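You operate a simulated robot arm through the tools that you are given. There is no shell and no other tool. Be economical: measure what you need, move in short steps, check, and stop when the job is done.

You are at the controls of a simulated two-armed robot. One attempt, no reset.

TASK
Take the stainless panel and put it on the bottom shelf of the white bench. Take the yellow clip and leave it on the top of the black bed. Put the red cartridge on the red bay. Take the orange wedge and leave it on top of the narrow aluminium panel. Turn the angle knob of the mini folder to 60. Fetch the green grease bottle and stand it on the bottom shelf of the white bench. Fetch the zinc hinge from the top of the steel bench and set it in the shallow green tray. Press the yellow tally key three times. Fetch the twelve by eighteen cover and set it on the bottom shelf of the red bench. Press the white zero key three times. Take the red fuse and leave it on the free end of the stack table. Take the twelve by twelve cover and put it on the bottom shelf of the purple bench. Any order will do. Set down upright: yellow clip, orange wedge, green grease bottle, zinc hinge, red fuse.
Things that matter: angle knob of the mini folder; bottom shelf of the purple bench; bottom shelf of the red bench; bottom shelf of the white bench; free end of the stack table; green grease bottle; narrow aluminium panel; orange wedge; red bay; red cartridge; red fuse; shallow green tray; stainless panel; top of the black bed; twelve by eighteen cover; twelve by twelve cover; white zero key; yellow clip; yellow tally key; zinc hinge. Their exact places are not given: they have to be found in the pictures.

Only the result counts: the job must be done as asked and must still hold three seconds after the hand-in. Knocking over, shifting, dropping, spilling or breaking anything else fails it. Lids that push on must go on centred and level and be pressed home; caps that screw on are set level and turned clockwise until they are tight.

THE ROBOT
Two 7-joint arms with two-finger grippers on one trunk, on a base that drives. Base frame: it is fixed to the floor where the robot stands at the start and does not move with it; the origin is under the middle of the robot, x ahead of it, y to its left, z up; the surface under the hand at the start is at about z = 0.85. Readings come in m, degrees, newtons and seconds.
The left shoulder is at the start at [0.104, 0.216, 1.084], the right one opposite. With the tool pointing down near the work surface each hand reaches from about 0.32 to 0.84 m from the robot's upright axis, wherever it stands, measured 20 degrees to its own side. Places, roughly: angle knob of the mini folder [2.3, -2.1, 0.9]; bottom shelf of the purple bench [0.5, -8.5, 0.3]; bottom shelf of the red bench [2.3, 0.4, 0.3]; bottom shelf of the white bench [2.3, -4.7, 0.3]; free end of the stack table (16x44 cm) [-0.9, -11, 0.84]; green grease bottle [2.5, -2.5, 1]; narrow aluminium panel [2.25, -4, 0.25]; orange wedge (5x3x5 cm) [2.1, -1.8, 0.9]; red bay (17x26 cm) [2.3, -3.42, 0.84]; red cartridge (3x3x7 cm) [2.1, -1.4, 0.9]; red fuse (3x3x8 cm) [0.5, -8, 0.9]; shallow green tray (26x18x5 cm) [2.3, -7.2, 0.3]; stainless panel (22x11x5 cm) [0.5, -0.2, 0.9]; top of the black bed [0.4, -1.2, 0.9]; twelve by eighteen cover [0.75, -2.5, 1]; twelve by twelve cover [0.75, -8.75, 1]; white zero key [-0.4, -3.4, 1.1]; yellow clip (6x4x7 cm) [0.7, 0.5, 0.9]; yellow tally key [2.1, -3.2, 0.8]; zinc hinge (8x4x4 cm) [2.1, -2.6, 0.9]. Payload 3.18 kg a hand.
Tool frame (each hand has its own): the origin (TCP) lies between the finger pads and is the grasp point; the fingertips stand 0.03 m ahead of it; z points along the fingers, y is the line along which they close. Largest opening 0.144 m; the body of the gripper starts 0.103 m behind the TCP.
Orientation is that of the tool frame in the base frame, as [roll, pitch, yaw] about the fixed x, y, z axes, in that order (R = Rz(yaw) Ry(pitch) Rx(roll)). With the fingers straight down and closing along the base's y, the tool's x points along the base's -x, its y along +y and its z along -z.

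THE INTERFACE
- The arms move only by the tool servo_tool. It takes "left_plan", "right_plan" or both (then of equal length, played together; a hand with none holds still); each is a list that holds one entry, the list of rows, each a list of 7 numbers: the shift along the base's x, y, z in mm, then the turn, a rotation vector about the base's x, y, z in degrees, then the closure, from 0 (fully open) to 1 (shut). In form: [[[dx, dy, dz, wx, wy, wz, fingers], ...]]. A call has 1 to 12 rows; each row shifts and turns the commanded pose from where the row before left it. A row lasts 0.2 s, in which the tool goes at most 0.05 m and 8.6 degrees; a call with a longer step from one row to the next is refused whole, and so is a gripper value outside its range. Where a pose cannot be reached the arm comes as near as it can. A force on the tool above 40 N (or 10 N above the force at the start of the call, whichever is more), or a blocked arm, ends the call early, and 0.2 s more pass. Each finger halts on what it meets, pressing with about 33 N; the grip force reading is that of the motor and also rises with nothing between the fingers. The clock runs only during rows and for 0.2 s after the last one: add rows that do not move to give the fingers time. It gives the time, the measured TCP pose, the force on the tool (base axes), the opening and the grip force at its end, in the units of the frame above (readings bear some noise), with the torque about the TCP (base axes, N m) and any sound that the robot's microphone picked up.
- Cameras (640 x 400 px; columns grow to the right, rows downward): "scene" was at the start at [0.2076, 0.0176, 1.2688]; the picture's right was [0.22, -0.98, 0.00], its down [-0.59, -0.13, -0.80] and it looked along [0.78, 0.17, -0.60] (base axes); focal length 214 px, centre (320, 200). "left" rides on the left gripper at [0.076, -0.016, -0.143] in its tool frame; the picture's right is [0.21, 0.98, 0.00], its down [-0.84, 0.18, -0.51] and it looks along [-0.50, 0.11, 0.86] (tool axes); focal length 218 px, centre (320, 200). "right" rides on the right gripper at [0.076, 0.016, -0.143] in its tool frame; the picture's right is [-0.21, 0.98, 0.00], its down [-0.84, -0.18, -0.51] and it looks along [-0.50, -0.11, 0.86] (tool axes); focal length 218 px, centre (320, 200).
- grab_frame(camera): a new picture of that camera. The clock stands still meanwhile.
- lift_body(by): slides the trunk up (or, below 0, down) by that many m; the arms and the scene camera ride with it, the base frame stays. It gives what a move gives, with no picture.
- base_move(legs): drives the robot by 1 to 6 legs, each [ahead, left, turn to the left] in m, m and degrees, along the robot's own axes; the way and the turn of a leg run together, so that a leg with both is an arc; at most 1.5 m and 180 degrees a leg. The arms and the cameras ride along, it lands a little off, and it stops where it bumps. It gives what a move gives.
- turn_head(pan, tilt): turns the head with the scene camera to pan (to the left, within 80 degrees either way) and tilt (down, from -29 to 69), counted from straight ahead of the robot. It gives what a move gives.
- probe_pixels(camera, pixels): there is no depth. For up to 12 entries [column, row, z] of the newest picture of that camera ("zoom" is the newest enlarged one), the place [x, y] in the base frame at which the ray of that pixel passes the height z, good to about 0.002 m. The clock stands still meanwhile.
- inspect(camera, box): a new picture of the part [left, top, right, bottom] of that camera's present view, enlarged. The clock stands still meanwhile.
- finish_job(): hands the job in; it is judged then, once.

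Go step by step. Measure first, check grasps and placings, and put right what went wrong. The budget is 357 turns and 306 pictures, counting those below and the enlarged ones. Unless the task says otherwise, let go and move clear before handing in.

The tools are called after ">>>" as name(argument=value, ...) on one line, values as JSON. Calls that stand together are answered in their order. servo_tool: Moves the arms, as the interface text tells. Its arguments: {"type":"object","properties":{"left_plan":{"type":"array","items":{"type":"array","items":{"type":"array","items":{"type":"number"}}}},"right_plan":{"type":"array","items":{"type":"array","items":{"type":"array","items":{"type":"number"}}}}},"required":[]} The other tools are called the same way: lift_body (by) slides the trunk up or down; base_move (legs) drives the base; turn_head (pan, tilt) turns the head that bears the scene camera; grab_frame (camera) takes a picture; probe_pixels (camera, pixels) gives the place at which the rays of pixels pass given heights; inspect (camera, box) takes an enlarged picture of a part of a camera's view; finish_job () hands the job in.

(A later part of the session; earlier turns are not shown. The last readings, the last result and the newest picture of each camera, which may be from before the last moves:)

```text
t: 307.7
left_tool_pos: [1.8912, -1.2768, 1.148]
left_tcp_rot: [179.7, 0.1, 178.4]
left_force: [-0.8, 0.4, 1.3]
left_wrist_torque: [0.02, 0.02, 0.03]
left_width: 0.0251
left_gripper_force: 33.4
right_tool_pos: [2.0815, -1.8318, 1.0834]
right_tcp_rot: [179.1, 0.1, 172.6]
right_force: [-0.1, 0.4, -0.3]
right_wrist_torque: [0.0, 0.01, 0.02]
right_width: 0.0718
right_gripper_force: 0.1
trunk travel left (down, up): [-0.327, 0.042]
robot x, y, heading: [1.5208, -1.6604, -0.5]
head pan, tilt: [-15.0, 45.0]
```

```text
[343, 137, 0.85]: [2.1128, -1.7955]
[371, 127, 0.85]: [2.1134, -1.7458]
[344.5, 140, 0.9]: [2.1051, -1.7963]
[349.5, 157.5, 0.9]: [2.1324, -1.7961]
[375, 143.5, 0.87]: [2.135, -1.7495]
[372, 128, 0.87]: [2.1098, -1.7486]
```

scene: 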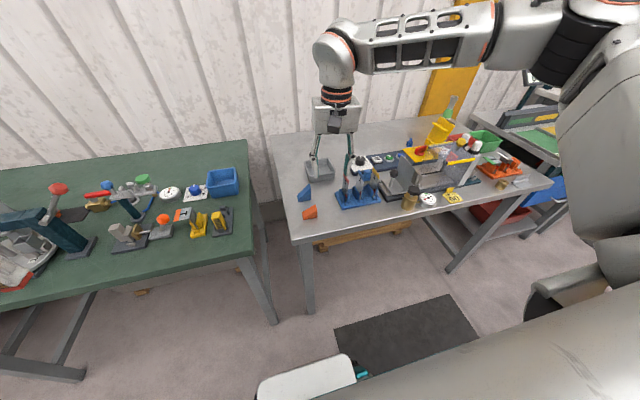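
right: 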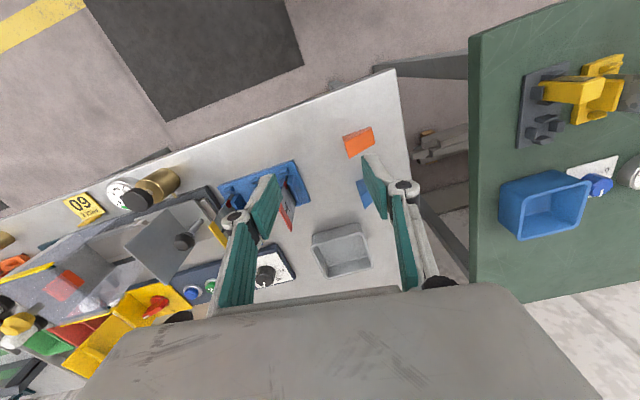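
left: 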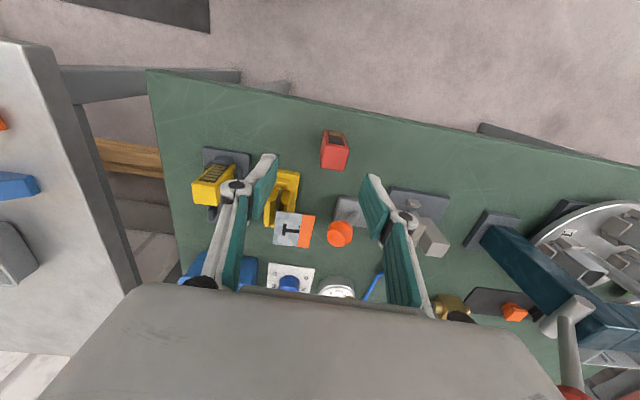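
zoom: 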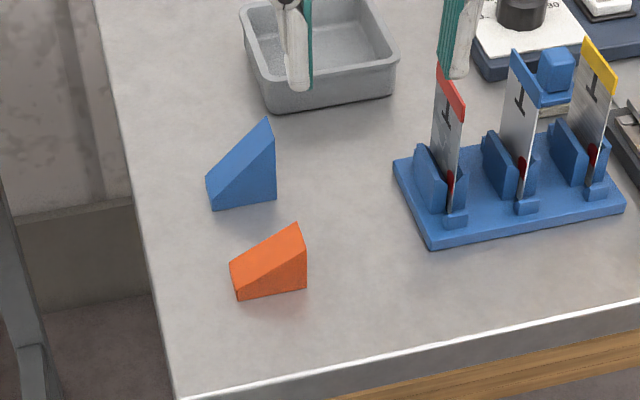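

Wedge: x 2.108–2.134, y −1.750 (short end) to −1.798 (tall end). I'll tilt the right hand 40° forward and come over it, closing along y, so that it can be set on the low shelf.

>>> servo_tool(right_plan=[[[0, 8, 0, 0, -8, 2, 0.3], [0, 10, -10, 0, -8, 2, 0.3], [0, 10, -10, 0, -8, 2, 0.3], [0, 10, -20, 0, -8, 1, 0.3], [10, 10, -20, 0, -8, 0, 0.3], [10, 10, -25, 0, 0, 0, 0.3], [0, 0, 0, 0, 0, 0, 0.3]]])

>>> grab_frame(camera="right")

>>> inspect(camera="scene", box=[250, 140, 390, 240])

```text
t: 309.3
left_tool_pos: [1.8904, -1.277, 1.1476]
left_tcp_rot: [179.7, 0.1, 178.5]
left_force: [-0.2, -0.6, -1.2]
left_wrist_torque: [-0.01, 0.01, 0.03]
left_width: 0.0248
left_gripper_force: 33.3
right_tool_pos: [2.1035, -1.7736, 0.9991]
right_tcp_rot: [176.8, 40.0, 179.3]
right_force: [0.8, -0.8, -0.5]
right_wrist_torque: [-0.02, -0.02, 0.0]
right_width: 0.1007
right_gripper_force: 0.1
trunk travel left (down, up): [-0.327, 0.042]
robot x, y, heading: [1.5227, -1.6594, 0.2]
head pan, tilt: [-15.0, 45.0]
```

```text
136 pictures are left
```

right: 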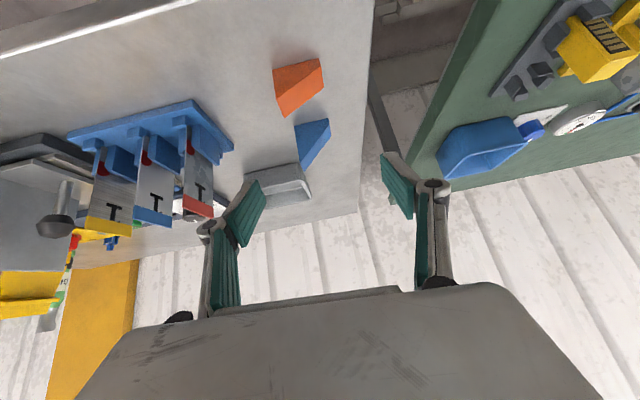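

```text
4.00 times, centred on (320, 190) of scene
```

zoom: 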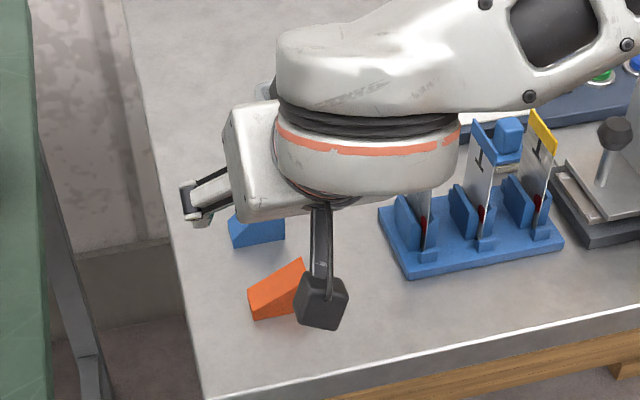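

>>> probe_pixels(camera="zoom", pixels=[[380, 212, 0.86], [408, 277, 0.86], [230, 245, 0.85]])

>>> servo_tool(right_plan=[[[0, 0, -30, 0, 0, 0, 0.48], [0, 0, -30, 0, 0, 0, 0.48], [0, 0, -25, 0, 0, 0, 0.48], [0, 0, 0, 0, 0, 0, 0.48]]])

>>> grab_frame(camera="right")

```text
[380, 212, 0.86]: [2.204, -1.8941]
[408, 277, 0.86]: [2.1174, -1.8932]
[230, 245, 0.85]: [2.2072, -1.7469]
```

```text
t: 310.3
left_tool_pos: [1.8915, -1.2761, 1.1474]
left_tcp_rot: [179.7, 0.0, 178.4]
left_force: [0.1, -0.2, -0.2]
left_wrist_torque: [0.01, 0.02, 0.02]
left_width: 0.0251
left_gripper_force: 32.8
right_tool_pos: [2.1033, -1.7726, 0.915]
right_tcp_rot: [176.9, 40.0, 179.2]
right_force: [-0.3, -0.8, 0.1]
right_wrist_torque: [-0.02, 0.0, -0.02]
right_width: 0.0747
right_gripper_force: 0.0
trunk travel left (down, up): [-0.327, 0.042]
robot x, y, heading: [1.5187, -1.66, -0.4]
head pan, tilt: [-15.0, 45.0]
```

```text
134 pictures are left
```

right: 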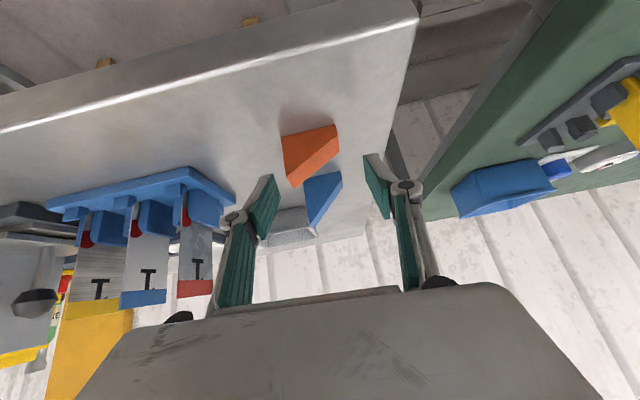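

Aligned. I'll level the roll, descend and close.

>>> servo_tool(right_plan=[[[0, -1, -12, -2.4, 0, -2, 0.48], [0, 0, -12, 0, 0, 0, 0.48], [0, 0, -6, 0, 0, 0, 0.48], [0, 0, 0, 0, 0, 0, 0.48]]])

>>> grab_frame(camera="right")

>>> servo_tool(right_plan=[[[0, 0, 0, 0, 0, 0, 0.7], [0, 0, 0, 0, 0, 0, 1], [0, 0, 0, 0, 0, 0, 1], [0, 0, 0, 0, 0, 0, 1]]])

>>> grab_frame(camera="right")

```text
t: 311.3
left_tool_pos: [1.8923, -1.2761, 1.1481]
left_tcp_rot: [179.7, 0.0, 178.6]
left_force: [0.0, 0.0, -1.0]
left_wrist_torque: [-0.01, -0.04, 0.02]
left_width: 0.0251
left_gripper_force: 32.9
right_tool_pos: [2.1036, -1.7753, 0.8832]
right_tcp_rot: [-179.9, 39.9, 179.2]
right_force: [0.1, 0.8, 0.6]
right_wrist_torque: [0.04, 0.0, 0.01]
right_width: 0.0749
right_gripper_force: 0.0
trunk travel left (down, up): [-0.327, 0.042]
robot x, y, heading: [1.5205, -1.6619, -0.0]
head pan, tilt: [-15.0, 45.0]
```

```text
133 pictures are left
```

right: 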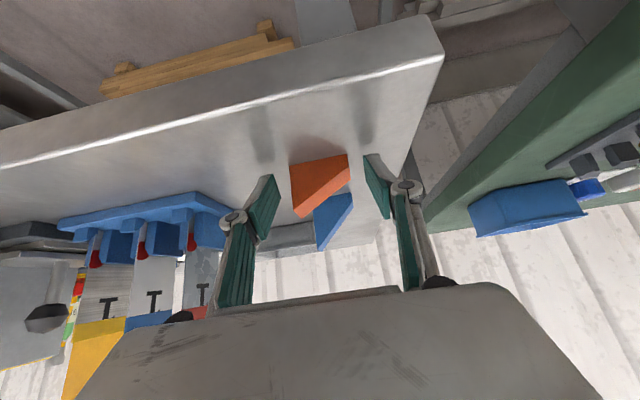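

```text
t: 312.3
left_tool_pos: [1.8917, -1.2769, 1.1464]
left_tcp_rot: [179.7, 0.0, 178.5]
left_force: [0.2, 0.2, -0.7]
left_wrist_torque: [0.0, -0.01, 0.0]
left_width: 0.0251
left_gripper_force: 32.7
right_tool_pos: [2.1047, -1.7734, 0.8846]
right_tcp_rot: [-179.9, 39.9, 179.2]
right_force: [-0.9, 0.9, -0.1]
right_wrist_torque: [0.0, -0.02, 0.01]
right_width: 0.0495
right_gripper_force: 33.0
trunk travel left (down, up): [-0.327, 0.042]
robot x, y, heading: [1.5179, -1.6607, 0.0]
head pan, tilt: [-15.0, 45.0]
```

```text
132 pictures are left
```

right: 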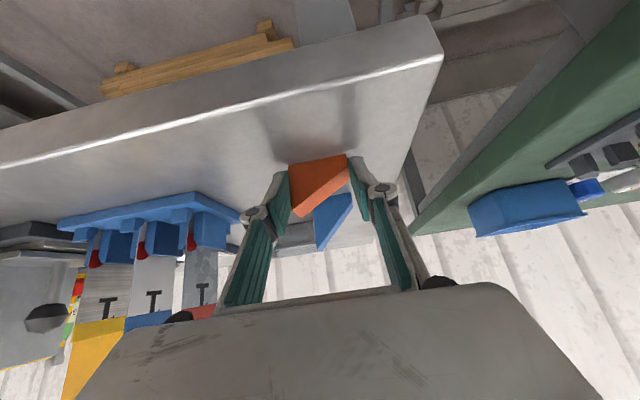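

Gripped at 49.5 mm. Lifting and pulling back.

>>> servo_tool(right_plan=[[[0, 0, 15, 0, 0, 0, 1], [0, 0, 35, 0, 0, 0, 1], [0, 0, 40, 0, 0, 0, 1], [0, 0, 45, 0, 0, 0, 1], [-20, 0, 40, 0, 0, 0, 1], [-40, 0, 20, 0, 0, 0, 1], [-40, 0, 0, 0, 0, 0, 1]]])

>>> grab_frame(camera="right")

>>> grab_frame(camera="scene")

```text
t: 313.9
left_tool_pos: [1.891, -1.2758, 1.1464]
left_tcp_rot: [179.6, 0.0, 178.4]
left_force: [0.1, -0.2, -0.4]
left_wrist_torque: [0.0, -0.04, -0.02]
left_width: 0.0249
left_gripper_force: 33.2
right_tool_pos: [2.0023, -1.776, 1.0806]
right_tcp_rot: [-179.9, 39.9, 179.3]
right_force: [0.8, -0.7, -2.3]
right_wrist_torque: [0.02, 0.06, -0.03]
right_width: 0.0495
right_gripper_force: 33.5
trunk travel left (down, up): [-0.327, 0.042]
robot x, y, heading: [1.5222, -1.6626, -0.2]
head pan, tilt: [-15.0, 45.0]
```

```text
131 pictures are left
```

right: 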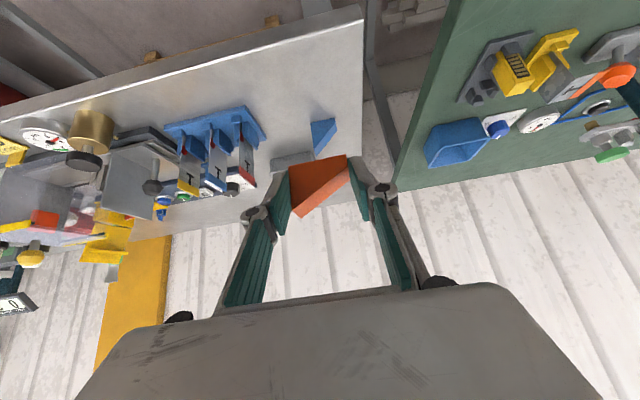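

```text
130 pictures are left
```

scene: 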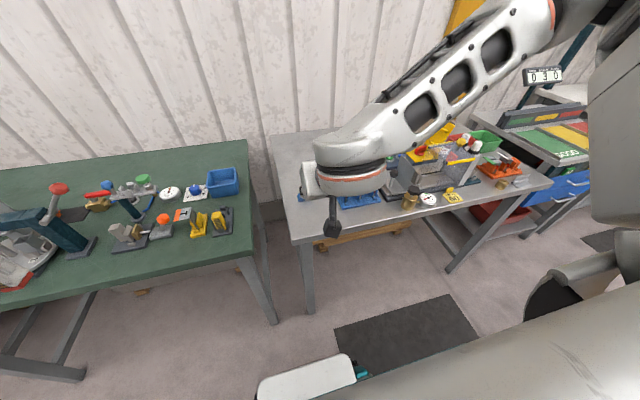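

Holding both. I'll strafe right to the tally cabinet.

>>> servo_tool(right_plan=[[[-30, 0, 10, 0, 0, 0, 1], [-30, 0, 10, 0, 0, 0, 1]]])

>>> base_move(legs=[[-0.04, -1.02, 0], [-0.04, -1.02, 0]])

>>> turn_head(pan=15, tilt=42)

>>> grab_frame(camera="scene")

```text
t: 314.5
left_tool_pos: [1.8908, -1.2758, 1.1481]
left_tcp_rot: [179.7, 0.0, 178.5]
left_force: [-0.2, -0.9, -1.0]
left_wrist_torque: [0.0, 0.0, 0.01]
left_width: 0.0247
left_gripper_force: 33.2
right_tool_pos: [1.9426, -1.7757, 1.0997]
right_tcp_rot: [-179.9, 39.8, 179.3]
right_force: [-0.8, 0.4, -2.5]
right_wrist_torque: [0.0, 0.07, -0.04]
right_width: 0.0494
right_gripper_force: 32.9
trunk travel left (down, up): [-0.327, 0.042]
robot x, y, heading: [1.5209, -1.6545, -0.1]
head pan, tilt: [-15.0, 45.0]
```

```text
t: 332.7
left_tool_pos: [1.8248, -3.3248, 1.1482]
left_tcp_rot: [179.8, 0.0, 179.5]
left_force: [-0.3, 0.1, 0.2]
left_wrist_torque: [0.02, 0.01, 0.0]
left_width: 0.025
left_gripper_force: 33.1
right_tool_pos: [1.8873, -3.8219, 1.1005]
right_tcp_rot: [180.0, 39.8, -179.6]
right_force: [-0.6, -0.4, -2.6]
right_wrist_torque: [0.03, 0.06, -0.01]
right_width: 0.0494
right_gripper_force: 33.6
trunk travel left (down, up): [-0.327, 0.042]
robot x, y, heading: [1.4654, -3.7191, 1.1]
head pan, tilt: [-15.0, 45.0]
```

```text
t: 333.7
left_tool_pos: [1.8254, -3.324, 1.1468]
left_tcp_rot: [179.6, 0.1, 179.5]
left_force: [0.0, 0.0, -0.3]
left_wrist_torque: [-0.01, -0.01, 0.03]
left_width: 0.025
left_gripper_force: 33.6
right_tool_pos: [1.8874, -3.8233, 1.1002]
right_tcp_rot: [-179.8, 39.8, -179.6]
right_force: [0.2, 0.6, -2.1]
right_wrist_torque: [-0.02, 0.07, -0.04]
right_width: 0.0495
right_gripper_force: 33.5
trunk travel left (down, up): [-0.327, 0.042]
robot x, y, heading: [1.4644, -3.7136, 1.2]
head pan, tilt: [15.0, 42.0]
```

```text
129 pictures are left
```

scene: 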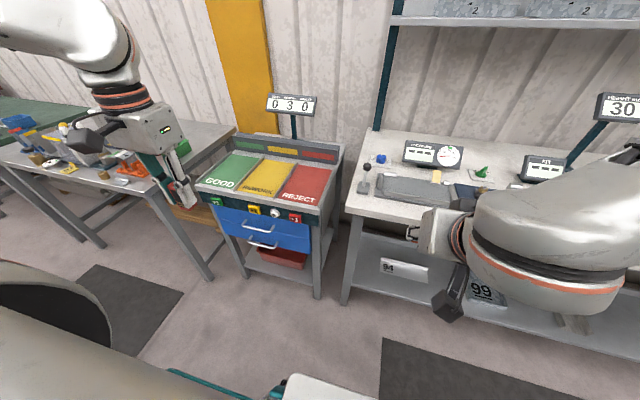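

>>> probe_pixels(camera="scene", pixels=[[281, 196, 0.84], [321, 205, 0.84], [300, 163, 0.84], [332, 169, 0.84], [307, 185, 0.84], [328, 190, 0.86]])

>>> inspect(camera="scene", box=[190, 130, 350, 230])

```text
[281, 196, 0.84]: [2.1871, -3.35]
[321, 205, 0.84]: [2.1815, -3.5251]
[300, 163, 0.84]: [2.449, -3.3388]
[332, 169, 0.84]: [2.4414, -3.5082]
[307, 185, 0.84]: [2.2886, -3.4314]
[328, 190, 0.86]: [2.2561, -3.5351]
```

```text
4.00 times, centred on (270, 180) of scene
```

zoom: 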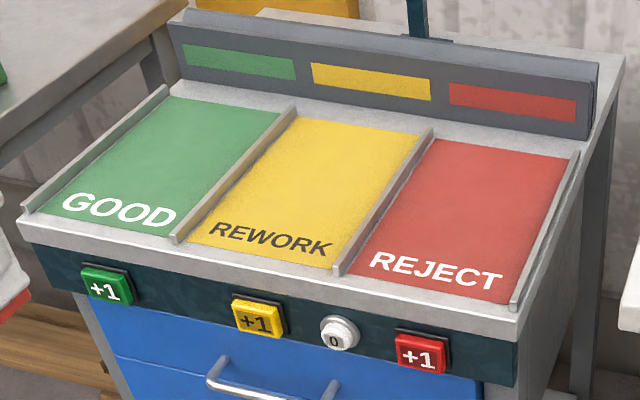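

The bay spans x 2.185–2.445, y −3.345 to −3.52. I'll drive 0.27 m ahead and bring the cartridge above (2.28, −3.43).

>>> base_move(legs=[[0.27, 0, -1]])

>>> servo_tool(left_plan=[[[30, -20, 0, 0, 0, 0, 1], [35, -25, -10, 0, 0, 0, 1], [35, -25, -20, 0, 0, 0, 1], [35, -20, -30, 0, 0, 0, 1], [30, -10, -40, 0, 0, 0, 1], [20, 0, -40, 0, 0, 0, 1], [0, 0, -30, 0, 0, 0, 1], [0, 0, 0, 0, 0, 0, 1]]])

>>> grab_frame(camera="scene")

>>> grab_frame(camera="left")

```text
t: 335.6
left_tool_pos: [2.1026, -3.3292, 1.1476]
left_tcp_rot: [179.7, 0.1, 178.5]
left_force: [-0.5, -0.1, -1.1]
left_wrist_torque: [0.01, 0.07, -0.03]
left_width: 0.025
left_gripper_force: 32.9
right_tool_pos: [2.1559, -3.8286, 1.0998]
right_tcp_rot: [-179.9, 39.8, 179.2]
right_force: [0.2, -0.5, -3.0]
right_wrist_torque: [-0.01, 0.07, -0.02]
right_width: 0.0495
right_gripper_force: 32.9
trunk travel left (down, up): [-0.327, 0.042]
robot x, y, heading: [1.7331, -3.7129, -0.3]
head pan, tilt: [15.0, 42.0]
```

```text
refused: row 4 steps farther than a row can; nothing moved
```

```text
127 pictures are left
```

scene: 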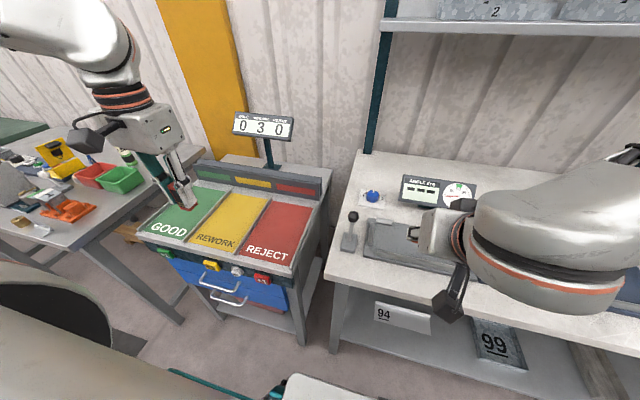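

```text
126 pictures are left
```

left: 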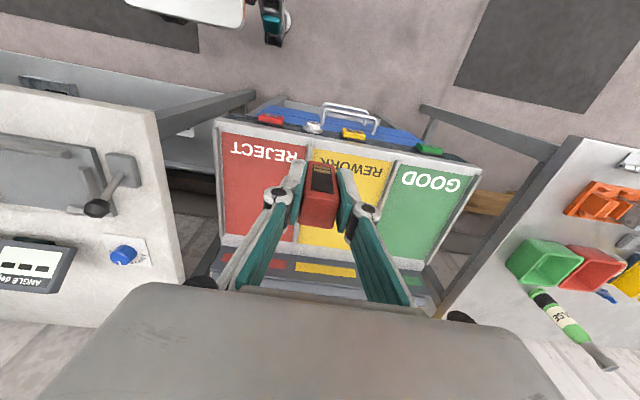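

>>> servo_tool(left_plan=[[[30, -20, -10, 0, 0, 0, 1], [30, -20, -25, 0, 0, 0, 1], [30, -20, -25, 0, 0, 0, 1], [30, -20, -25, 0, 0, 0, 1], [30, -15, -25, 0, 0, 0, 1], [25, -5, -35, 0, 0, 0, 1], [0, 0, -40, 0, 0, 0, 1], [0, 0, 0, 0, 0, 0, 1]]])

>>> inspect(camera="scene", box=[140, 110, 340, 290])

```text
t: 337.4
left_tool_pos: [2.2779, -3.4312, 0.9633]
left_tcp_rot: [179.6, 0.1, 178.5]
left_force: [0.1, -0.1, 0.4]
left_wrist_torque: [0.01, -0.03, 0.0]
left_width: 0.0251
left_gripper_force: 33.0
right_tool_pos: [2.1542, -3.8286, 1.1001]
right_tcp_rot: [-180.0, 39.7, 179.4]
right_force: [-0.1, -0.9, -2.5]
right_wrist_torque: [0.03, 0.03, 0.0]
right_width: 0.0494
right_gripper_force: 33.2
trunk travel left (down, up): [-0.327, 0.042]
robot x, y, heading: [1.7315, -3.7132, -0.1]
head pan, tilt: [15.0, 42.0]
```

```text
2.22 times, centred on (240, 200) of scene
```

zoom: 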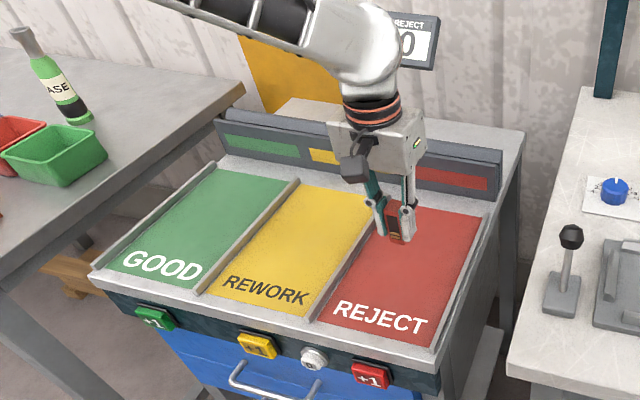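

Over the red bay. Lowering.

>>> servo_tool(left_plan=[[[0, 0, -30, 0, 0, 0, 1], [0, 0, -25, 0, 0, 0, 1], [0, 0, -10, 0, 0, 0, 1], [0, 0, -5, 0, 0, 0, 1], [0, 0, 0, 0, 0, 0, 1]]])

>>> servo_tool(left_plan=[[[0, 0, -4, 0, 0, 0, 1], [0, 0, -4, 0, 0, 0, 1], [0, 0, 0, 0, 0, 0, 1]]])

>>> inspect(camera="scene", box=[220, 150, 340, 250])

```text
t: 338.6
left_tool_pos: [2.2757, -3.4273, 0.8963]
left_tcp_rot: [179.8, 0.3, 178.6]
left_force: [2.4, -1.7, 11.1]
left_wrist_torque: [-0.1, -0.12, 0.0]
left_width: 0.025
left_gripper_force: 32.8
left hand out of reach, approached as far as the arm can: row 4
right_tool_pos: [2.1545, -3.8287, 1.1004]
right_tcp_rot: [-179.9, 39.8, 179.3]
right_force: [0.3, -0.1, -2.5]
right_wrist_torque: [0.05, 0.04, -0.01]
right_width: 0.0494
right_gripper_force: 33.6
trunk travel left (down, up): [-0.327, 0.042]
robot x, y, heading: [1.733, -3.7121, -0.3]
head pan, tilt: [15.0, 42.0]
```

```text
t: 339.4
left_tool_pos: [2.2716, -3.4256, 0.8927]
left_tcp_rot: [179.7, 0.3, 178.3]
left_force: [7.3, -5.3, 22.7]
left_wrist_torque: [-0.16, -0.32, 0.0]
left_width: 0.0252
left_gripper_force: 32.5
left hand out of reach, approached as far as the arm can: row 2
right_tool_pos: [2.1537, -3.8294, 1.1002]
right_tcp_rot: [-180.0, 39.9, 179.1]
right_force: [0.2, 0.4, -2.6]
right_wrist_torque: [-0.02, 0.06, 0.04]
right_width: 0.0495
right_gripper_force: 33.0
trunk travel left (down, up): [-0.327, 0.042]
robot x, y, heading: [1.7297, -3.7152, 0.2]
head pan, tilt: [15.0, 42.0]
```

```text
4.00 times, centred on (280, 200) of scene
```

zoom: 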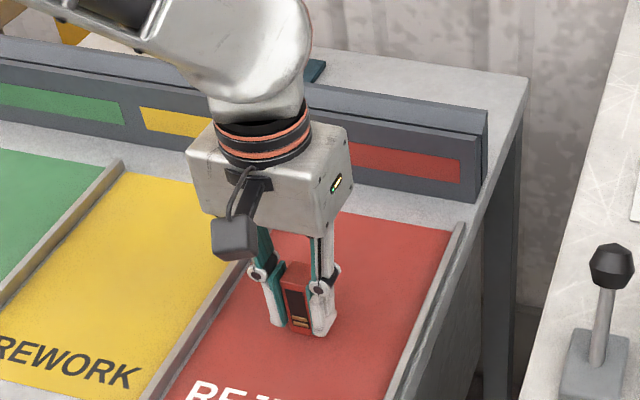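

It's down on the bay. Release and rise.

>>> servo_tool(left_plan=[[[1, -1, 3, 0, 0, 0, 1], [0, 0, 0, 0, 0, 0, 0.8], [0, 0, 0, 0, 0, 0, 0.65], [0, 0, 0, 0, 0, 0, 0.6], [0, 0, 30, 0, 0, 0, 0.6], [0, 0, 45, 0, 0, 0, 0.6], [0, 0, 45, 0, 0, 0, 0.6], [-20, 0, 40, 0, 0, 0, 0.6], [-40, 15, 20, 0, 0, 0, 0.6], [-40, 20, 0, 0, 0, 0, 0.6], [-40, 20, 0, 0, 0, 0, 0.6]]])

>>> inspect(camera="scene", box=[180, 130, 340, 250])

```text
t: 341.8
left_tool_pos: [2.1305, -3.3702, 1.0739]
left_tcp_rot: [179.7, 0.1, 178.5]
left_force: [0.2, 0.2, 0.2]
left_wrist_torque: [-0.02, -0.05, -0.02]
left_width: 0.0574
left_gripper_force: 0.1
right_tool_pos: [2.1514, -3.8286, 1.1002]
right_tcp_rot: [-179.9, 39.9, 179.3]
right_force: [-1.3, -0.4, -2.3]
right_wrist_torque: [0.02, 0.02, -0.05]
right_width: 0.0493
right_gripper_force: 33.2
trunk travel left (down, up): [-0.327, 0.042]
robot x, y, heading: [1.7329, -3.7128, 0.1]
head pan, tilt: [15.0, 42.0]
```

```text
3.33 times, centred on (260, 190) of scene
```

zoom: 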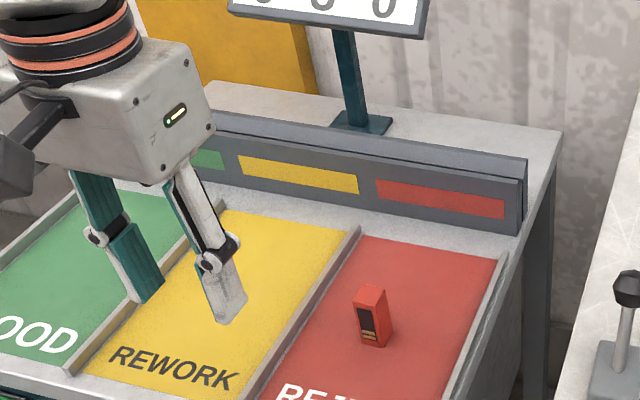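

The cartridge stands on the red bay. Now the wedge: I'll back off, shift right toward panel 94, and lower the trunk with the right hand extended.

>>> base_move(legs=[[-0.48, -0.19, 0]])

>>> servo_tool(right_plan=[[[30, 0, -30, 0, 0, 0, 1], [30, 0, -35, 0, 0, 0, 1], [30, 0, -35, 0, 0, 0, 1], [30, 0, -35, 0, 0, 0, 1], [30, 0, -35, 0, 0, 0, 1], [30, 0, -35, 0, 0, 0, 1], [30, 0, -35, 0, 0, 0, 1]]])

>>> lift_body(by=-0.16)

>>> lift_body(by=-0.16)

>>> turn_head(pan=0, tilt=45)

>>> grab_frame(camera="scene")

```text
t: 344.8
left_tool_pos: [1.6502, -3.5643, 1.0724]
left_tcp_rot: [179.6, 0.0, 178.4]
left_force: [0.0, -0.1, 0.8]
left_wrist_torque: [0.02, -0.05, -0.02]
left_width: 0.0577
left_gripper_force: 0.1
right_tool_pos: [1.6712, -4.0204, 1.0993]
right_tcp_rot: [-179.9, 39.8, 179.3]
right_force: [-0.6, -0.9, -2.2]
right_wrist_torque: [0.05, 0.07, 0.0]
right_width: 0.0497
right_gripper_force: 33.3
trunk travel left (down, up): [-0.327, 0.042]
robot x, y, heading: [1.2477, -3.9036, -0.2]
head pan, tilt: [15.0, 42.0]
```

```text
t: 346.4
left_tool_pos: [1.6519, -3.5627, 1.0734]
left_tcp_rot: [179.7, -0.1, 178.5]
left_force: [0.8, -0.3, -0.1]
left_wrist_torque: [-0.03, 0.03, -0.03]
left_width: 0.0576
left_gripper_force: 0.1
right_tool_pos: [1.8837, -4.0204, 0.8572]
right_tcp_rot: [-179.9, 39.8, 179.2]
right_force: [0.8, -0.9, -2.4]
right_wrist_torque: [0.01, 0.07, -0.02]
right_width: 0.0495
right_gripper_force: 32.9
trunk travel left (down, up): [-0.327, 0.042]
robot x, y, heading: [1.2482, -3.9056, -0.4]
head pan, tilt: [15.0, 42.0]
```

```text
t: 348.3
left_tool_pos: [1.6502, -3.5635, 0.9144]
left_tcp_rot: [179.6, 0.1, 178.4]
left_force: [-0.2, -0.2, 1.1]
left_wrist_torque: [0.01, -0.05, -0.03]
left_width: 0.0576
left_gripper_force: 0.0
right_tool_pos: [1.8813, -4.0203, 0.7017]
right_tcp_rot: [-179.8, 39.9, 179.2]
right_force: [0.4, -0.3, -2.4]
right_wrist_torque: [-0.03, 0.04, 0.0]
right_width: 0.0495
right_gripper_force: 32.9
trunk travel left (down, up): [-0.167, 0.202]
robot x, y, heading: [1.2495, -3.9055, -0.5]
head pan, tilt: [15.0, 42.0]
```

```text
t: 350.1
left_tool_pos: [1.6282, -3.5628, 0.6601]
left_tcp_rot: [-179.8, -22.8, 178.3]
left_force: [-0.6, 0.7, 0.1]
left_wrist_torque: [0.02, 0.02, -0.05]
left_width: 0.0573
left_gripper_force: 0.0
right_tool_pos: [1.8812, -4.0199, 0.5411]
right_tcp_rot: [-179.5, 39.6, 179.2]
right_force: [-0.3, 0.0, -3.1]
right_wrist_torque: [0.0, 0.06, 0.04]
right_width: 0.0495
right_gripper_force: 33.5
trunk travel left (down, up): [-0.007, 0.362]
robot x, y, heading: [1.2496, -3.9035, -0.1]
head pan, tilt: [15.0, 42.0]
```

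```text
t: 350.9
left_tool_pos: [1.6284, -3.5628, 0.6593]
left_tcp_rot: [-179.7, -22.7, 178.4]
left_force: [-0.1, -0.2, -0.4]
left_wrist_torque: [0.03, 0.04, -0.01]
left_width: 0.0574
left_gripper_force: 0.2
right_tool_pos: [1.883, -4.0195, 0.5407]
right_tcp_rot: [-179.6, 39.4, 179.2]
right_force: [-0.1, 0.4, -3.1]
right_wrist_torque: [0.02, 0.11, 0.0]
right_width: 0.0491
right_gripper_force: 33.1
trunk travel left (down, up): [-0.007, 0.362]
robot x, y, heading: [1.2561, -3.9012, -0.2]
head pan, tilt: [0.0, 45.0]
```

```text
122 pictures are left
```

scene: 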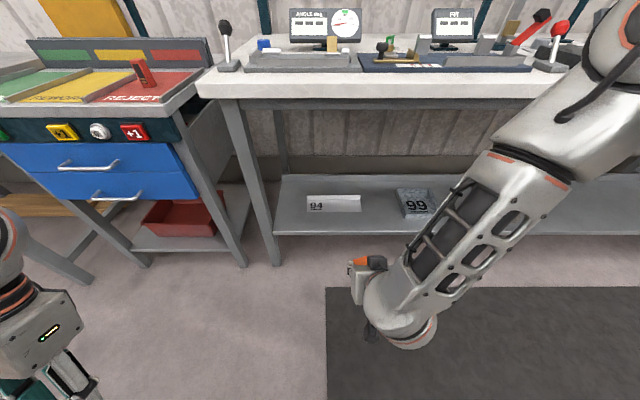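

The right hand kept its pose this time. Inspecting panel 94.

>>> inspect(camera="scene", box=[270, 160, 450, 280])

>>> probe_pixels(camera="scene", pixels=[[307, 196, 0.31], [306, 212, 0.31], [361, 196, 0.31], [361, 212, 0.31], [276, 234, 0.3], [400, 235, 0.3], [334, 204, 0.3], [334, 204, 0.33]])

```text
3.33 times, centred on (360, 220) of scene
```

zoom: 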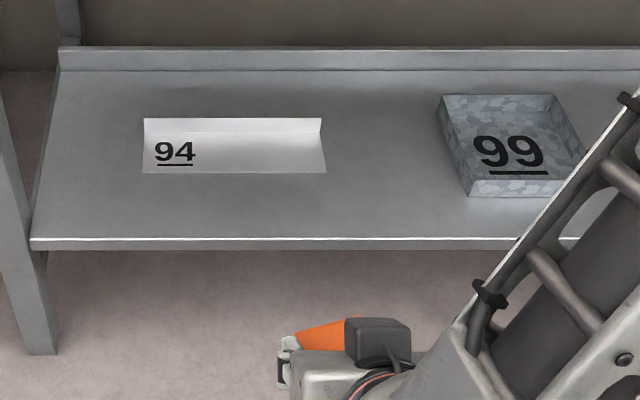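

```text
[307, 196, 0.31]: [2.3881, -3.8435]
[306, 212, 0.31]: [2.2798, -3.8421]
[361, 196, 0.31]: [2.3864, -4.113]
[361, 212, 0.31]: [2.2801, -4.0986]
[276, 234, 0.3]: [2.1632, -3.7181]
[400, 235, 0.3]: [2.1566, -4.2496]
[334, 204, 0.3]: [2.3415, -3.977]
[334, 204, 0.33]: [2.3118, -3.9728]
```

Panel 94's flat part spans x 2.29–2.365, y −3.845 to −4.11, with a low flange behind. I'll drive 0.27 m ahead and move the wedge over (2.325, −4.0).

>>> base_move(legs=[[0.27, 0, 0]])

>>> servo_tool(right_plan=[[[20, 4, -25, 0, 0, 0, 1], [25, 4, -30, 0, 0, 0, 1], [30, 4, -30, 0, 0, 0, 1], [30, 4, -30, 0, 0, 0, 1], [30, 4, -20, 0, 0, 0, 1], [0, 0, 0, 0, 0, 0, 1]]])

>>> grab_frame(camera="scene")

>>> grab_frame(camera="right")

```text
t: 352.8
left_tool_pos: [1.8974, -3.5639, 0.6605]
left_tcp_rot: [-179.7, -22.8, 178.1]
left_force: [-0.2, -0.5, 0.0]
left_wrist_torque: [0.0, 0.04, 0.0]
left_width: 0.0579
left_gripper_force: 0.1
right_tool_pos: [2.1508, -4.022, 0.5407]
right_tcp_rot: [-179.6, 39.5, 179.1]
right_force: [-0.1, 0.5, -1.9]
right_wrist_torque: [0.01, 0.04, -0.01]
right_width: 0.049
right_gripper_force: 33.4
trunk travel left (down, up): [-0.007, 0.362]
robot x, y, heading: [1.5158, -3.9045, -0.1]
head pan, tilt: [0.0, 45.0]
```

```text
t: 354.2
left_tool_pos: [1.8972, -3.5632, 0.6594]
left_tcp_rot: [-179.7, -22.6, 178.1]
left_force: [-1.2, -0.3, 0.3]
left_wrist_torque: [0.0, 0.03, -0.03]
left_width: 0.0577
left_gripper_force: 0.0
right_tool_pos: [2.2867, -3.998, 0.4096]
right_tcp_rot: [-179.7, 39.5, 179.1]
right_force: [0.0, 0.1, -2.6]
right_wrist_torque: [-0.05, 0.06, -0.01]
right_width: 0.0494
right_gripper_force: 32.6
right hand out of reach, approached as far as the arm can: row 2
trunk travel left (down, up): [-0.007, 0.362]
robot x, y, heading: [1.5153, -3.9038, -0.1]
head pan, tilt: [0.0, 45.0]
```

```text
120 pictures are left
```

scene: 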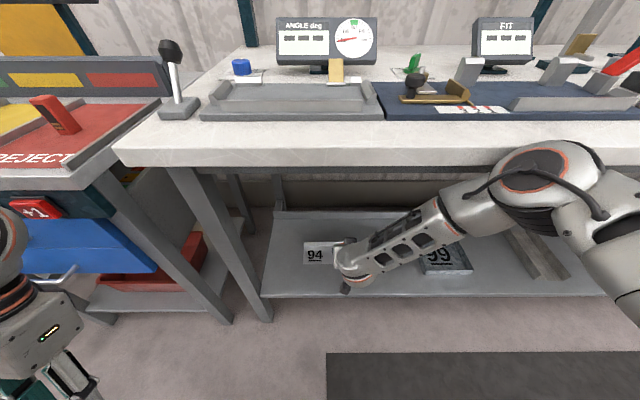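

```text
119 pictures are left
```

right: 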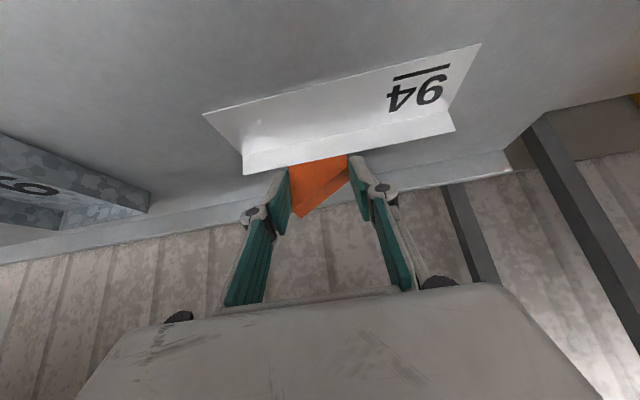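

>>> probe_pixels(camera="right", pixels=[[203, 112, 0.302], [480, 43, 0.302], [243, 153, 0.302], [450, 111, 0.302], [345, 100, 0.302], [243, 175, 0.33], [455, 131, 0.33]])

>>> inspect(camera="right", box=[190, 30, 490, 220])

```text
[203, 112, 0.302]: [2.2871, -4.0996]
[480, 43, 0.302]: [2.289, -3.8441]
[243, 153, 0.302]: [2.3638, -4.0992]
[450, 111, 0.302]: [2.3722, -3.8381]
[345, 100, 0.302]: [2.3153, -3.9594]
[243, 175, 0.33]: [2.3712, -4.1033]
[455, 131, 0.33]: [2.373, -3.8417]
```

```text
2.11 times, centred on (340, 125) of right
```

zoom: 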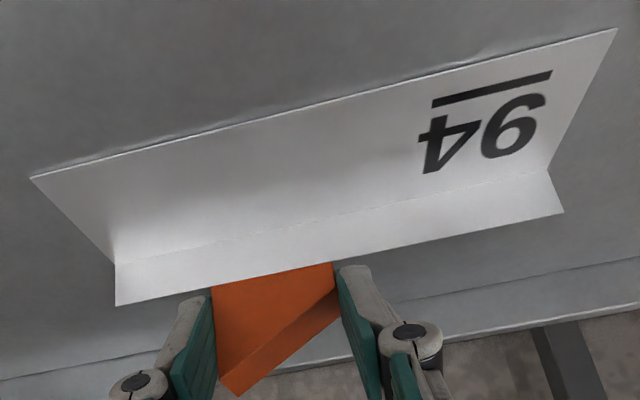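

Flat part confirmed: x 2.288–2.368. Moving over and lowering.

>>> servo_tool(right_plan=[[[12, -1, -20, 0, 0, 0, 1], [9, -1, -20, 0, 0, 0, 1], [0, 0, -15, 0, 0, 0, 1], [0, 0, -8, 0, 0, 0, 1], [0, 0, 0, 0, 0, 0, 1]]])

>>> servo_tool(right_plan=[[[0, 0, -4, 0, 0, 0, 1], [0, 0, -3, 0, 0, 0, 1], [0, 0, 0, 0, 0, 0, 1]]])

>>> grab_frame(camera="right")

```text
t: 355.4
left_tool_pos: [1.8973, -3.5641, 0.6609]
left_tcp_rot: [-179.7, -22.7, 178.2]
left_force: [-0.1, -1.1, -0.4]
left_wrist_torque: [0.01, 0.01, 0.01]
left_width: 0.0576
left_gripper_force: 0.1
right_tool_pos: [2.3085, -3.9985, 0.3455]
right_tcp_rot: [-179.6, 39.5, 179.0]
right_force: [-0.1, 0.6, -1.3]
right_wrist_torque: [0.03, 0.06, 0.0]
right_width: 0.0493
right_gripper_force: 33.2
trunk travel left (down, up): [-0.007, 0.362]
robot x, y, heading: [1.5168, -3.9095, -0.4]
head pan, tilt: [0.0, 45.0]
```

```text
t: 356.2
left_tool_pos: [1.8976, -3.5639, 0.66]
left_tcp_rot: [-179.8, -22.6, 178.1]
left_force: [0.1, -0.3, -0.4]
left_wrist_torque: [0.03, 0.0, 0.01]
left_width: 0.0577
left_gripper_force: 0.1
right_tool_pos: [2.3081, -4.0, 0.3377]
right_tcp_rot: [-179.6, 39.4, 179.1]
right_force: [-0.3, 0.0, -2.0]
right_wrist_torque: [-0.03, 0.06, 0.0]
right_width: 0.0497
right_gripper_force: 32.8
trunk travel left (down, up): [-0.007, 0.362]
robot x, y, heading: [1.5195, -3.9045, -0.5]
head pan, tilt: [0.0, 45.0]
```

```text
117 pictures are left
```

right: 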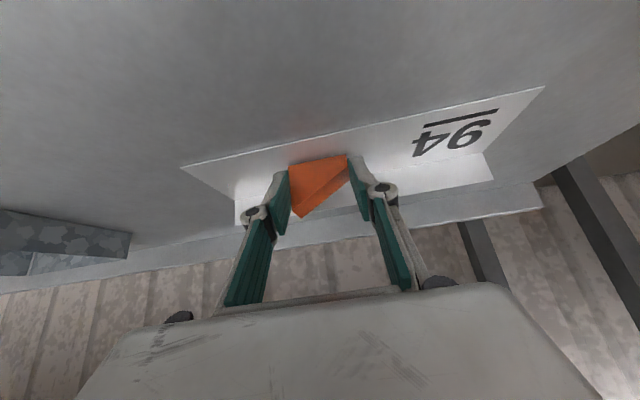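

>>> servo_tool(right_plan=[[[2, 0, -3, 0, 0, 0, 1], [0, 0, 0, 0, 0, 0, 1]]])

>>> servo_tool(right_plan=[[[0, 0, -3, 0, 0, 0, 1], [0, 0, 0, 0, 0, 0, 1]]])

```text
t: 356.8
left_tool_pos: [1.8967, -3.5639, 0.6603]
left_tcp_rot: [-179.7, -22.7, 178.1]
left_force: [0.3, -0.3, -1.3]
left_wrist_torque: [0.0, -0.02, 0.0]
left_width: 0.0578
left_gripper_force: 0.2
right_tool_pos: [2.3131, -3.9996, 0.3367]
right_tcp_rot: [-179.6, 39.7, 179.2]
right_force: [-1.5, 0.2, 7.7]
right_wrist_torque: [0.13, -0.26, 0.01]
right_width: 0.0495
right_gripper_force: 33.1
trunk travel left (down, up): [-0.007, 0.362]
robot x, y, heading: [1.5181, -3.9055, -0.1]
head pan, tilt: [0.0, 45.0]
```

```text
t: 357.4
left_tool_pos: [1.8969, -3.5634, 0.6622]
left_tcp_rot: [-179.7, -22.6, 178.2]
left_force: [0.1, 0.5, -0.1]
left_wrist_torque: [0.0, 0.04, -0.03]
left_width: 0.0572
left_gripper_force: 0.1
right_tool_pos: [2.312, -3.9984, 0.3359]
right_tcp_rot: [-179.6, 40.0, 179.1]
right_force: [-3.0, 0.4, 20.1]
right_wrist_torque: [0.03, -0.38, 0.01]
right_width: 0.0495
right_gripper_force: 33.3
trunk travel left (down, up): [-0.007, 0.362]
robot x, y, heading: [1.5195, -3.9036, -0.4]
head pan, tilt: [0.0, 45.0]
```

Contact at 20 N. I'll ease off 1.5 mm, open slowly, and retreat up and back.

>>> servo_tool(right_plan=[[[0, 0, 2, 0, 0, 0, 1], [0, 0, 0, 0, 0, 0, 0.6], [0, 0, 0, 0, 0, 0, 0.5], [0, 0, 0, 0, 0, 0, 0.5], [-3, 0, 20, 0, 0, 0, 0.5], [-10, 0, 30, 0, 0, 0, 0.5], [-25, 0, 30, 0, 0, 0, 0.5]]])

>>> grab_frame(camera="right")

>>> inspect(camera="right", box=[190, 30, 490, 220])

```text
t: 359.0
left_tool_pos: [1.8973, -3.5637, 0.6602]
left_tcp_rot: [-179.7, -22.8, 178.2]
left_force: [0.0, 0.9, -0.1]
left_wrist_torque: [0.02, 0.03, -0.03]
left_width: 0.0577
left_gripper_force: 0.0
right_tool_pos: [2.2719, -4.0013, 0.4164]
right_tcp_rot: [-179.6, 39.6, 179.2]
right_force: [0.9, -0.3, 0.0]
right_wrist_torque: [0.01, 0.0, -0.02]
right_width: 0.0722
right_gripper_force: 0.1
trunk travel left (down, up): [-0.007, 0.362]
robot x, y, heading: [1.516, -3.9052, -0.2]
head pan, tilt: [0.0, 45.0]
```

```text
116 pictures are left
```

right: 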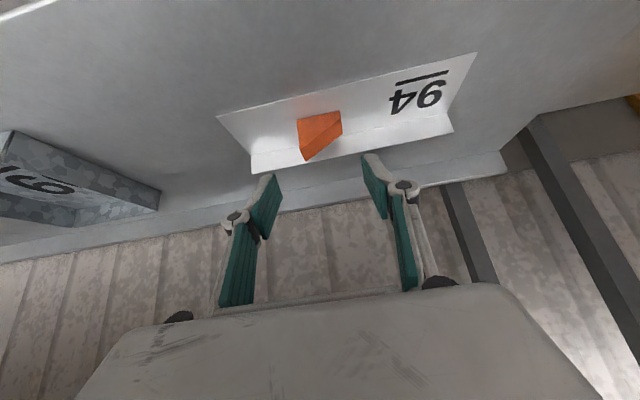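

```text
2.11 times, centred on (340, 125) of right
```

zoom: 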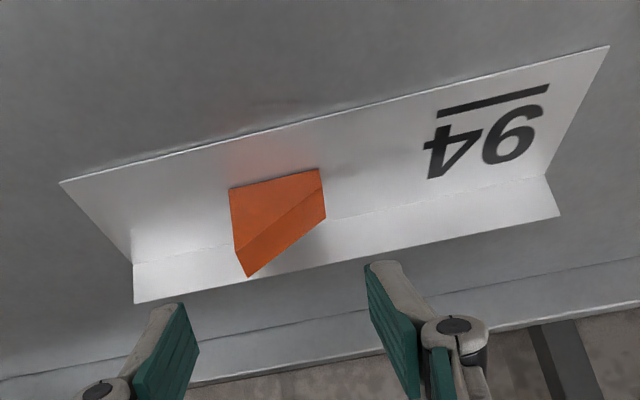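

The wedge stands on panel 94. Next the bottle and hinge: I'll back out, raise the trunk, and drive north to the steel bench.

>>> base_move(legs=[[-0.2, 0, 0]])

>>> lift_body(by=0.26)

>>> servo_tool(right_plan=[[[-30, 0, 35, 0, 0, 0, 0.5], [-30, 0, 35, 0, 0, 0, 0.5], [-30, 0, 40, 0, 0, 0, 0.5], [-30, 0, 40, 0, 0, 0, 0.5], [-30, 0, 40, 0, 0, 0, 0.5], [-30, 0, 40, 0, 0, 0, 0.5], [-20, 0, 40, 0, 0, 0, 0.5], [0, 0, 40, 0, 0, 0, 0.5]]], left_plan=[[[0, 0, 20, 0, -5, 0, 0.5], [0, 0, 20, 0, -5, 0, 0.5], [0, 0, 20, 0, -5, 0, 0.5], [0, 0, 20, 0, -4, 0, 0.5], [0, 0, 20, 0, -4, 0, 0.5], [0, 0, 20, 0, 0, 0, 0.5], [0, 0, 20, 0, 0, 0, 0.5], [0, 0, 0, 0, 0, 0, 0.5]]])

>>> base_move(legs=[[0.1, 1.45, 0.4]])

>>> turn_head(pan=-10, tilt=35)

>>> grab_frame(camera="scene")

```text
t: 360.5
left_tool_pos: [1.702, -3.5639, 0.6604]
left_tcp_rot: [-179.8, -22.7, 177.8]
left_force: [-0.2, -0.3, 0.7]
left_wrist_torque: [0.03, -0.01, 0.01]
left_width: 0.0575
left_gripper_force: 0.0
right_tool_pos: [2.0764, -4.0021, 0.4152]
right_tcp_rot: [-179.6, 39.6, 178.9]
right_force: [-0.4, -0.2, 0.3]
right_wrist_torque: [0.02, 0.0, 0.01]
right_width: 0.0721
right_gripper_force: 0.1
trunk travel left (down, up): [-0.007, 0.362]
robot x, y, heading: [1.3222, -3.901, -0.3]
head pan, tilt: [0.0, 45.0]
```

```text
t: 363.2
left_tool_pos: [1.7027, -3.5644, 0.92]
left_tcp_rot: [-179.6, -22.7, 177.9]
left_force: [-0.6, 0.9, 1.1]
left_wrist_torque: [0.0, 0.02, 0.03]
left_width: 0.0578
left_gripper_force: 0.0
right_tool_pos: [2.0756, -4.0032, 0.6738]
right_tcp_rot: [-179.7, 39.5, 178.9]
right_force: [-0.5, 0.4, 0.2]
right_wrist_torque: [0.02, -0.01, -0.01]
right_width: 0.072
right_gripper_force: 0.1
trunk travel left (down, up): [-0.267, 0.102]
robot x, y, heading: [1.3257, -3.9065, -0.8]
head pan, tilt: [0.0, 45.0]
```

```text
t: 365.0
left_tool_pos: [1.701, -3.5649, 1.0596]
left_tcp_rot: [179.5, 0.3, 178.1]
left_force: [-0.6, -0.4, 0.1]
left_wrist_torque: [-0.02, -0.04, -0.01]
left_width: 0.0719
left_gripper_force: 0.1
right_tool_pos: [1.8745, -4.001, 0.984]
right_tcp_rot: [-179.6, 39.7, 178.9]
right_force: [-0.6, -0.6, 0.4]
right_wrist_torque: [-0.02, -0.03, 0.0]
right_width: 0.072
right_gripper_force: 0.0
trunk travel left (down, up): [-0.267, 0.102]
robot x, y, heading: [1.3197, -3.9041, -0.5]
head pan, tilt: [0.0, 45.0]
```

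```text
t: 378.0
left_tool_pos: [1.7931, -2.0961, 1.0596]
left_tcp_rot: [179.5, 0.3, 179.0]
left_force: [0.4, 0.6, -0.1]
left_wrist_torque: [0.0, 0.01, -0.01]
left_width: 0.0719
left_gripper_force: 0.0
right_tool_pos: [1.9753, -2.5285, 0.9824]
right_tcp_rot: [-179.6, 39.6, 179.9]
right_force: [-0.3, -0.2, 0.3]
right_wrist_torque: [0.02, 0.01, 0.01]
right_width: 0.0719
right_gripper_force: 0.0
trunk travel left (down, up): [-0.267, 0.102]
robot x, y, heading: [1.4202, -2.4413, 0.5]
head pan, tilt: [0.0, 45.0]
```

```text
t: 378.7
left_tool_pos: [1.794, -2.0951, 1.0599]
left_tcp_rot: [179.4, 0.3, 178.9]
left_force: [-0.8, 0.1, -0.1]
left_wrist_torque: [-0.01, 0.02, 0.03]
left_width: 0.0719
left_gripper_force: 0.2
right_tool_pos: [1.9752, -2.528, 0.9828]
right_tcp_rot: [-179.6, 39.3, 179.7]
right_force: [-0.7, 1.0, -1.0]
right_wrist_torque: [0.0, 0.0, 0.01]
right_width: 0.0721
right_gripper_force: 0.1
trunk travel left (down, up): [-0.267, 0.102]
robot x, y, heading: [1.4205, -2.4422, 0.5]
head pan, tilt: [-10.0, 35.0]
```

```text
114 pictures are left
```

scene: 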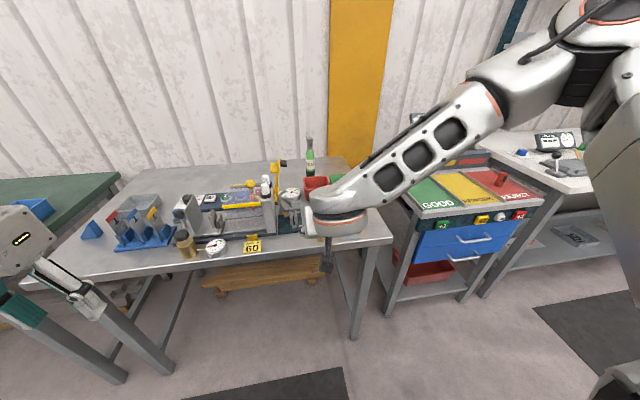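

>>> servo_tool(right_plan=[[[-10, 0, 40, 0, 0, 0, 0.3], [-10, 0, 45, 0, 0, 0, 0.3], [-10, 0, 45, 0, 0, 0, 0.2]]])

>>> grab_frame(camera="scene")

>>> inspect(camera="scene", box=[230, 110, 390, 230])

>>> grab_frame(camera="right")

```text
t: 379.5
left_tool_pos: [1.7926, -2.095, 1.061]
left_tcp_rot: [179.6, 0.4, 179.0]
left_force: [0.5, -0.3, 0.1]
left_wrist_torque: [-0.03, -0.01, 0.04]
left_width: 0.0719
left_gripper_force: 0.1
right_tool_pos: [1.9423, -2.5271, 1.1154]
right_tcp_rot: [-179.5, 39.6, 179.9]
right_force: [-0.1, -0.5, 0.4]
right_wrist_torque: [-0.01, -0.02, 0.0]
right_width: 0.1153
right_gripper_force: 0.1
trunk travel left (down, up): [-0.267, 0.102]
robot x, y, heading: [1.4187, -2.4418, 0.6]
head pan, tilt: [-10.0, 35.0]
```

```text
113 pictures are left
```

scene: 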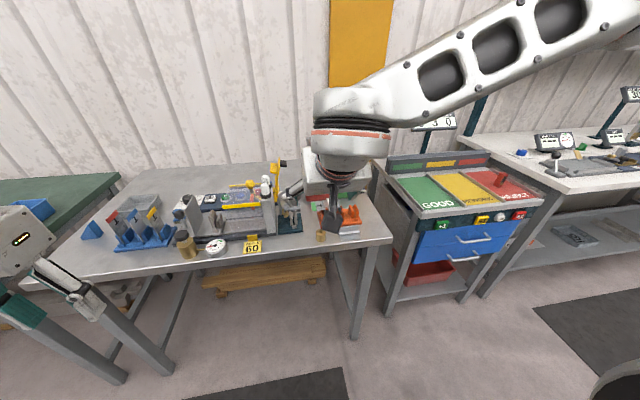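

```text
3.33 times, centred on (310, 170) of scene
```

zoom: 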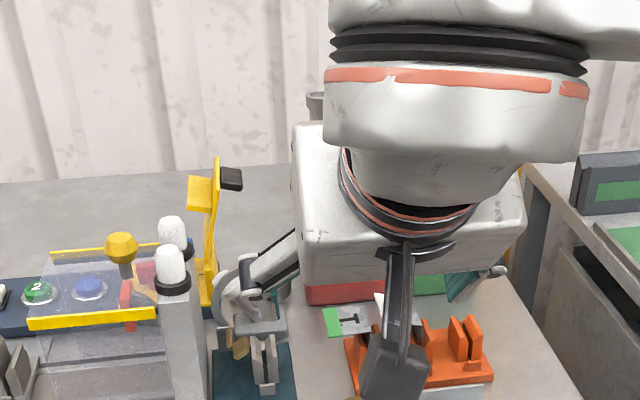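

```text
111 pictures are left
```

right: 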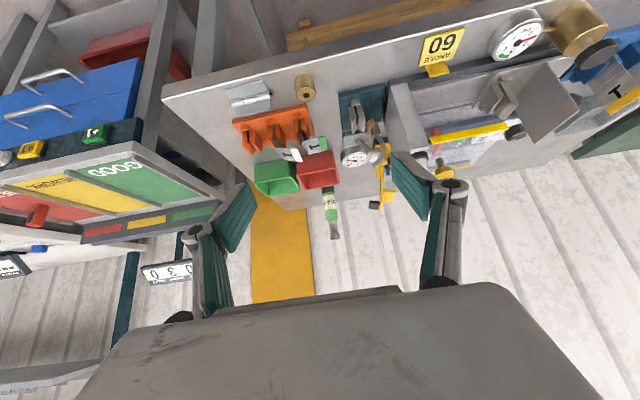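

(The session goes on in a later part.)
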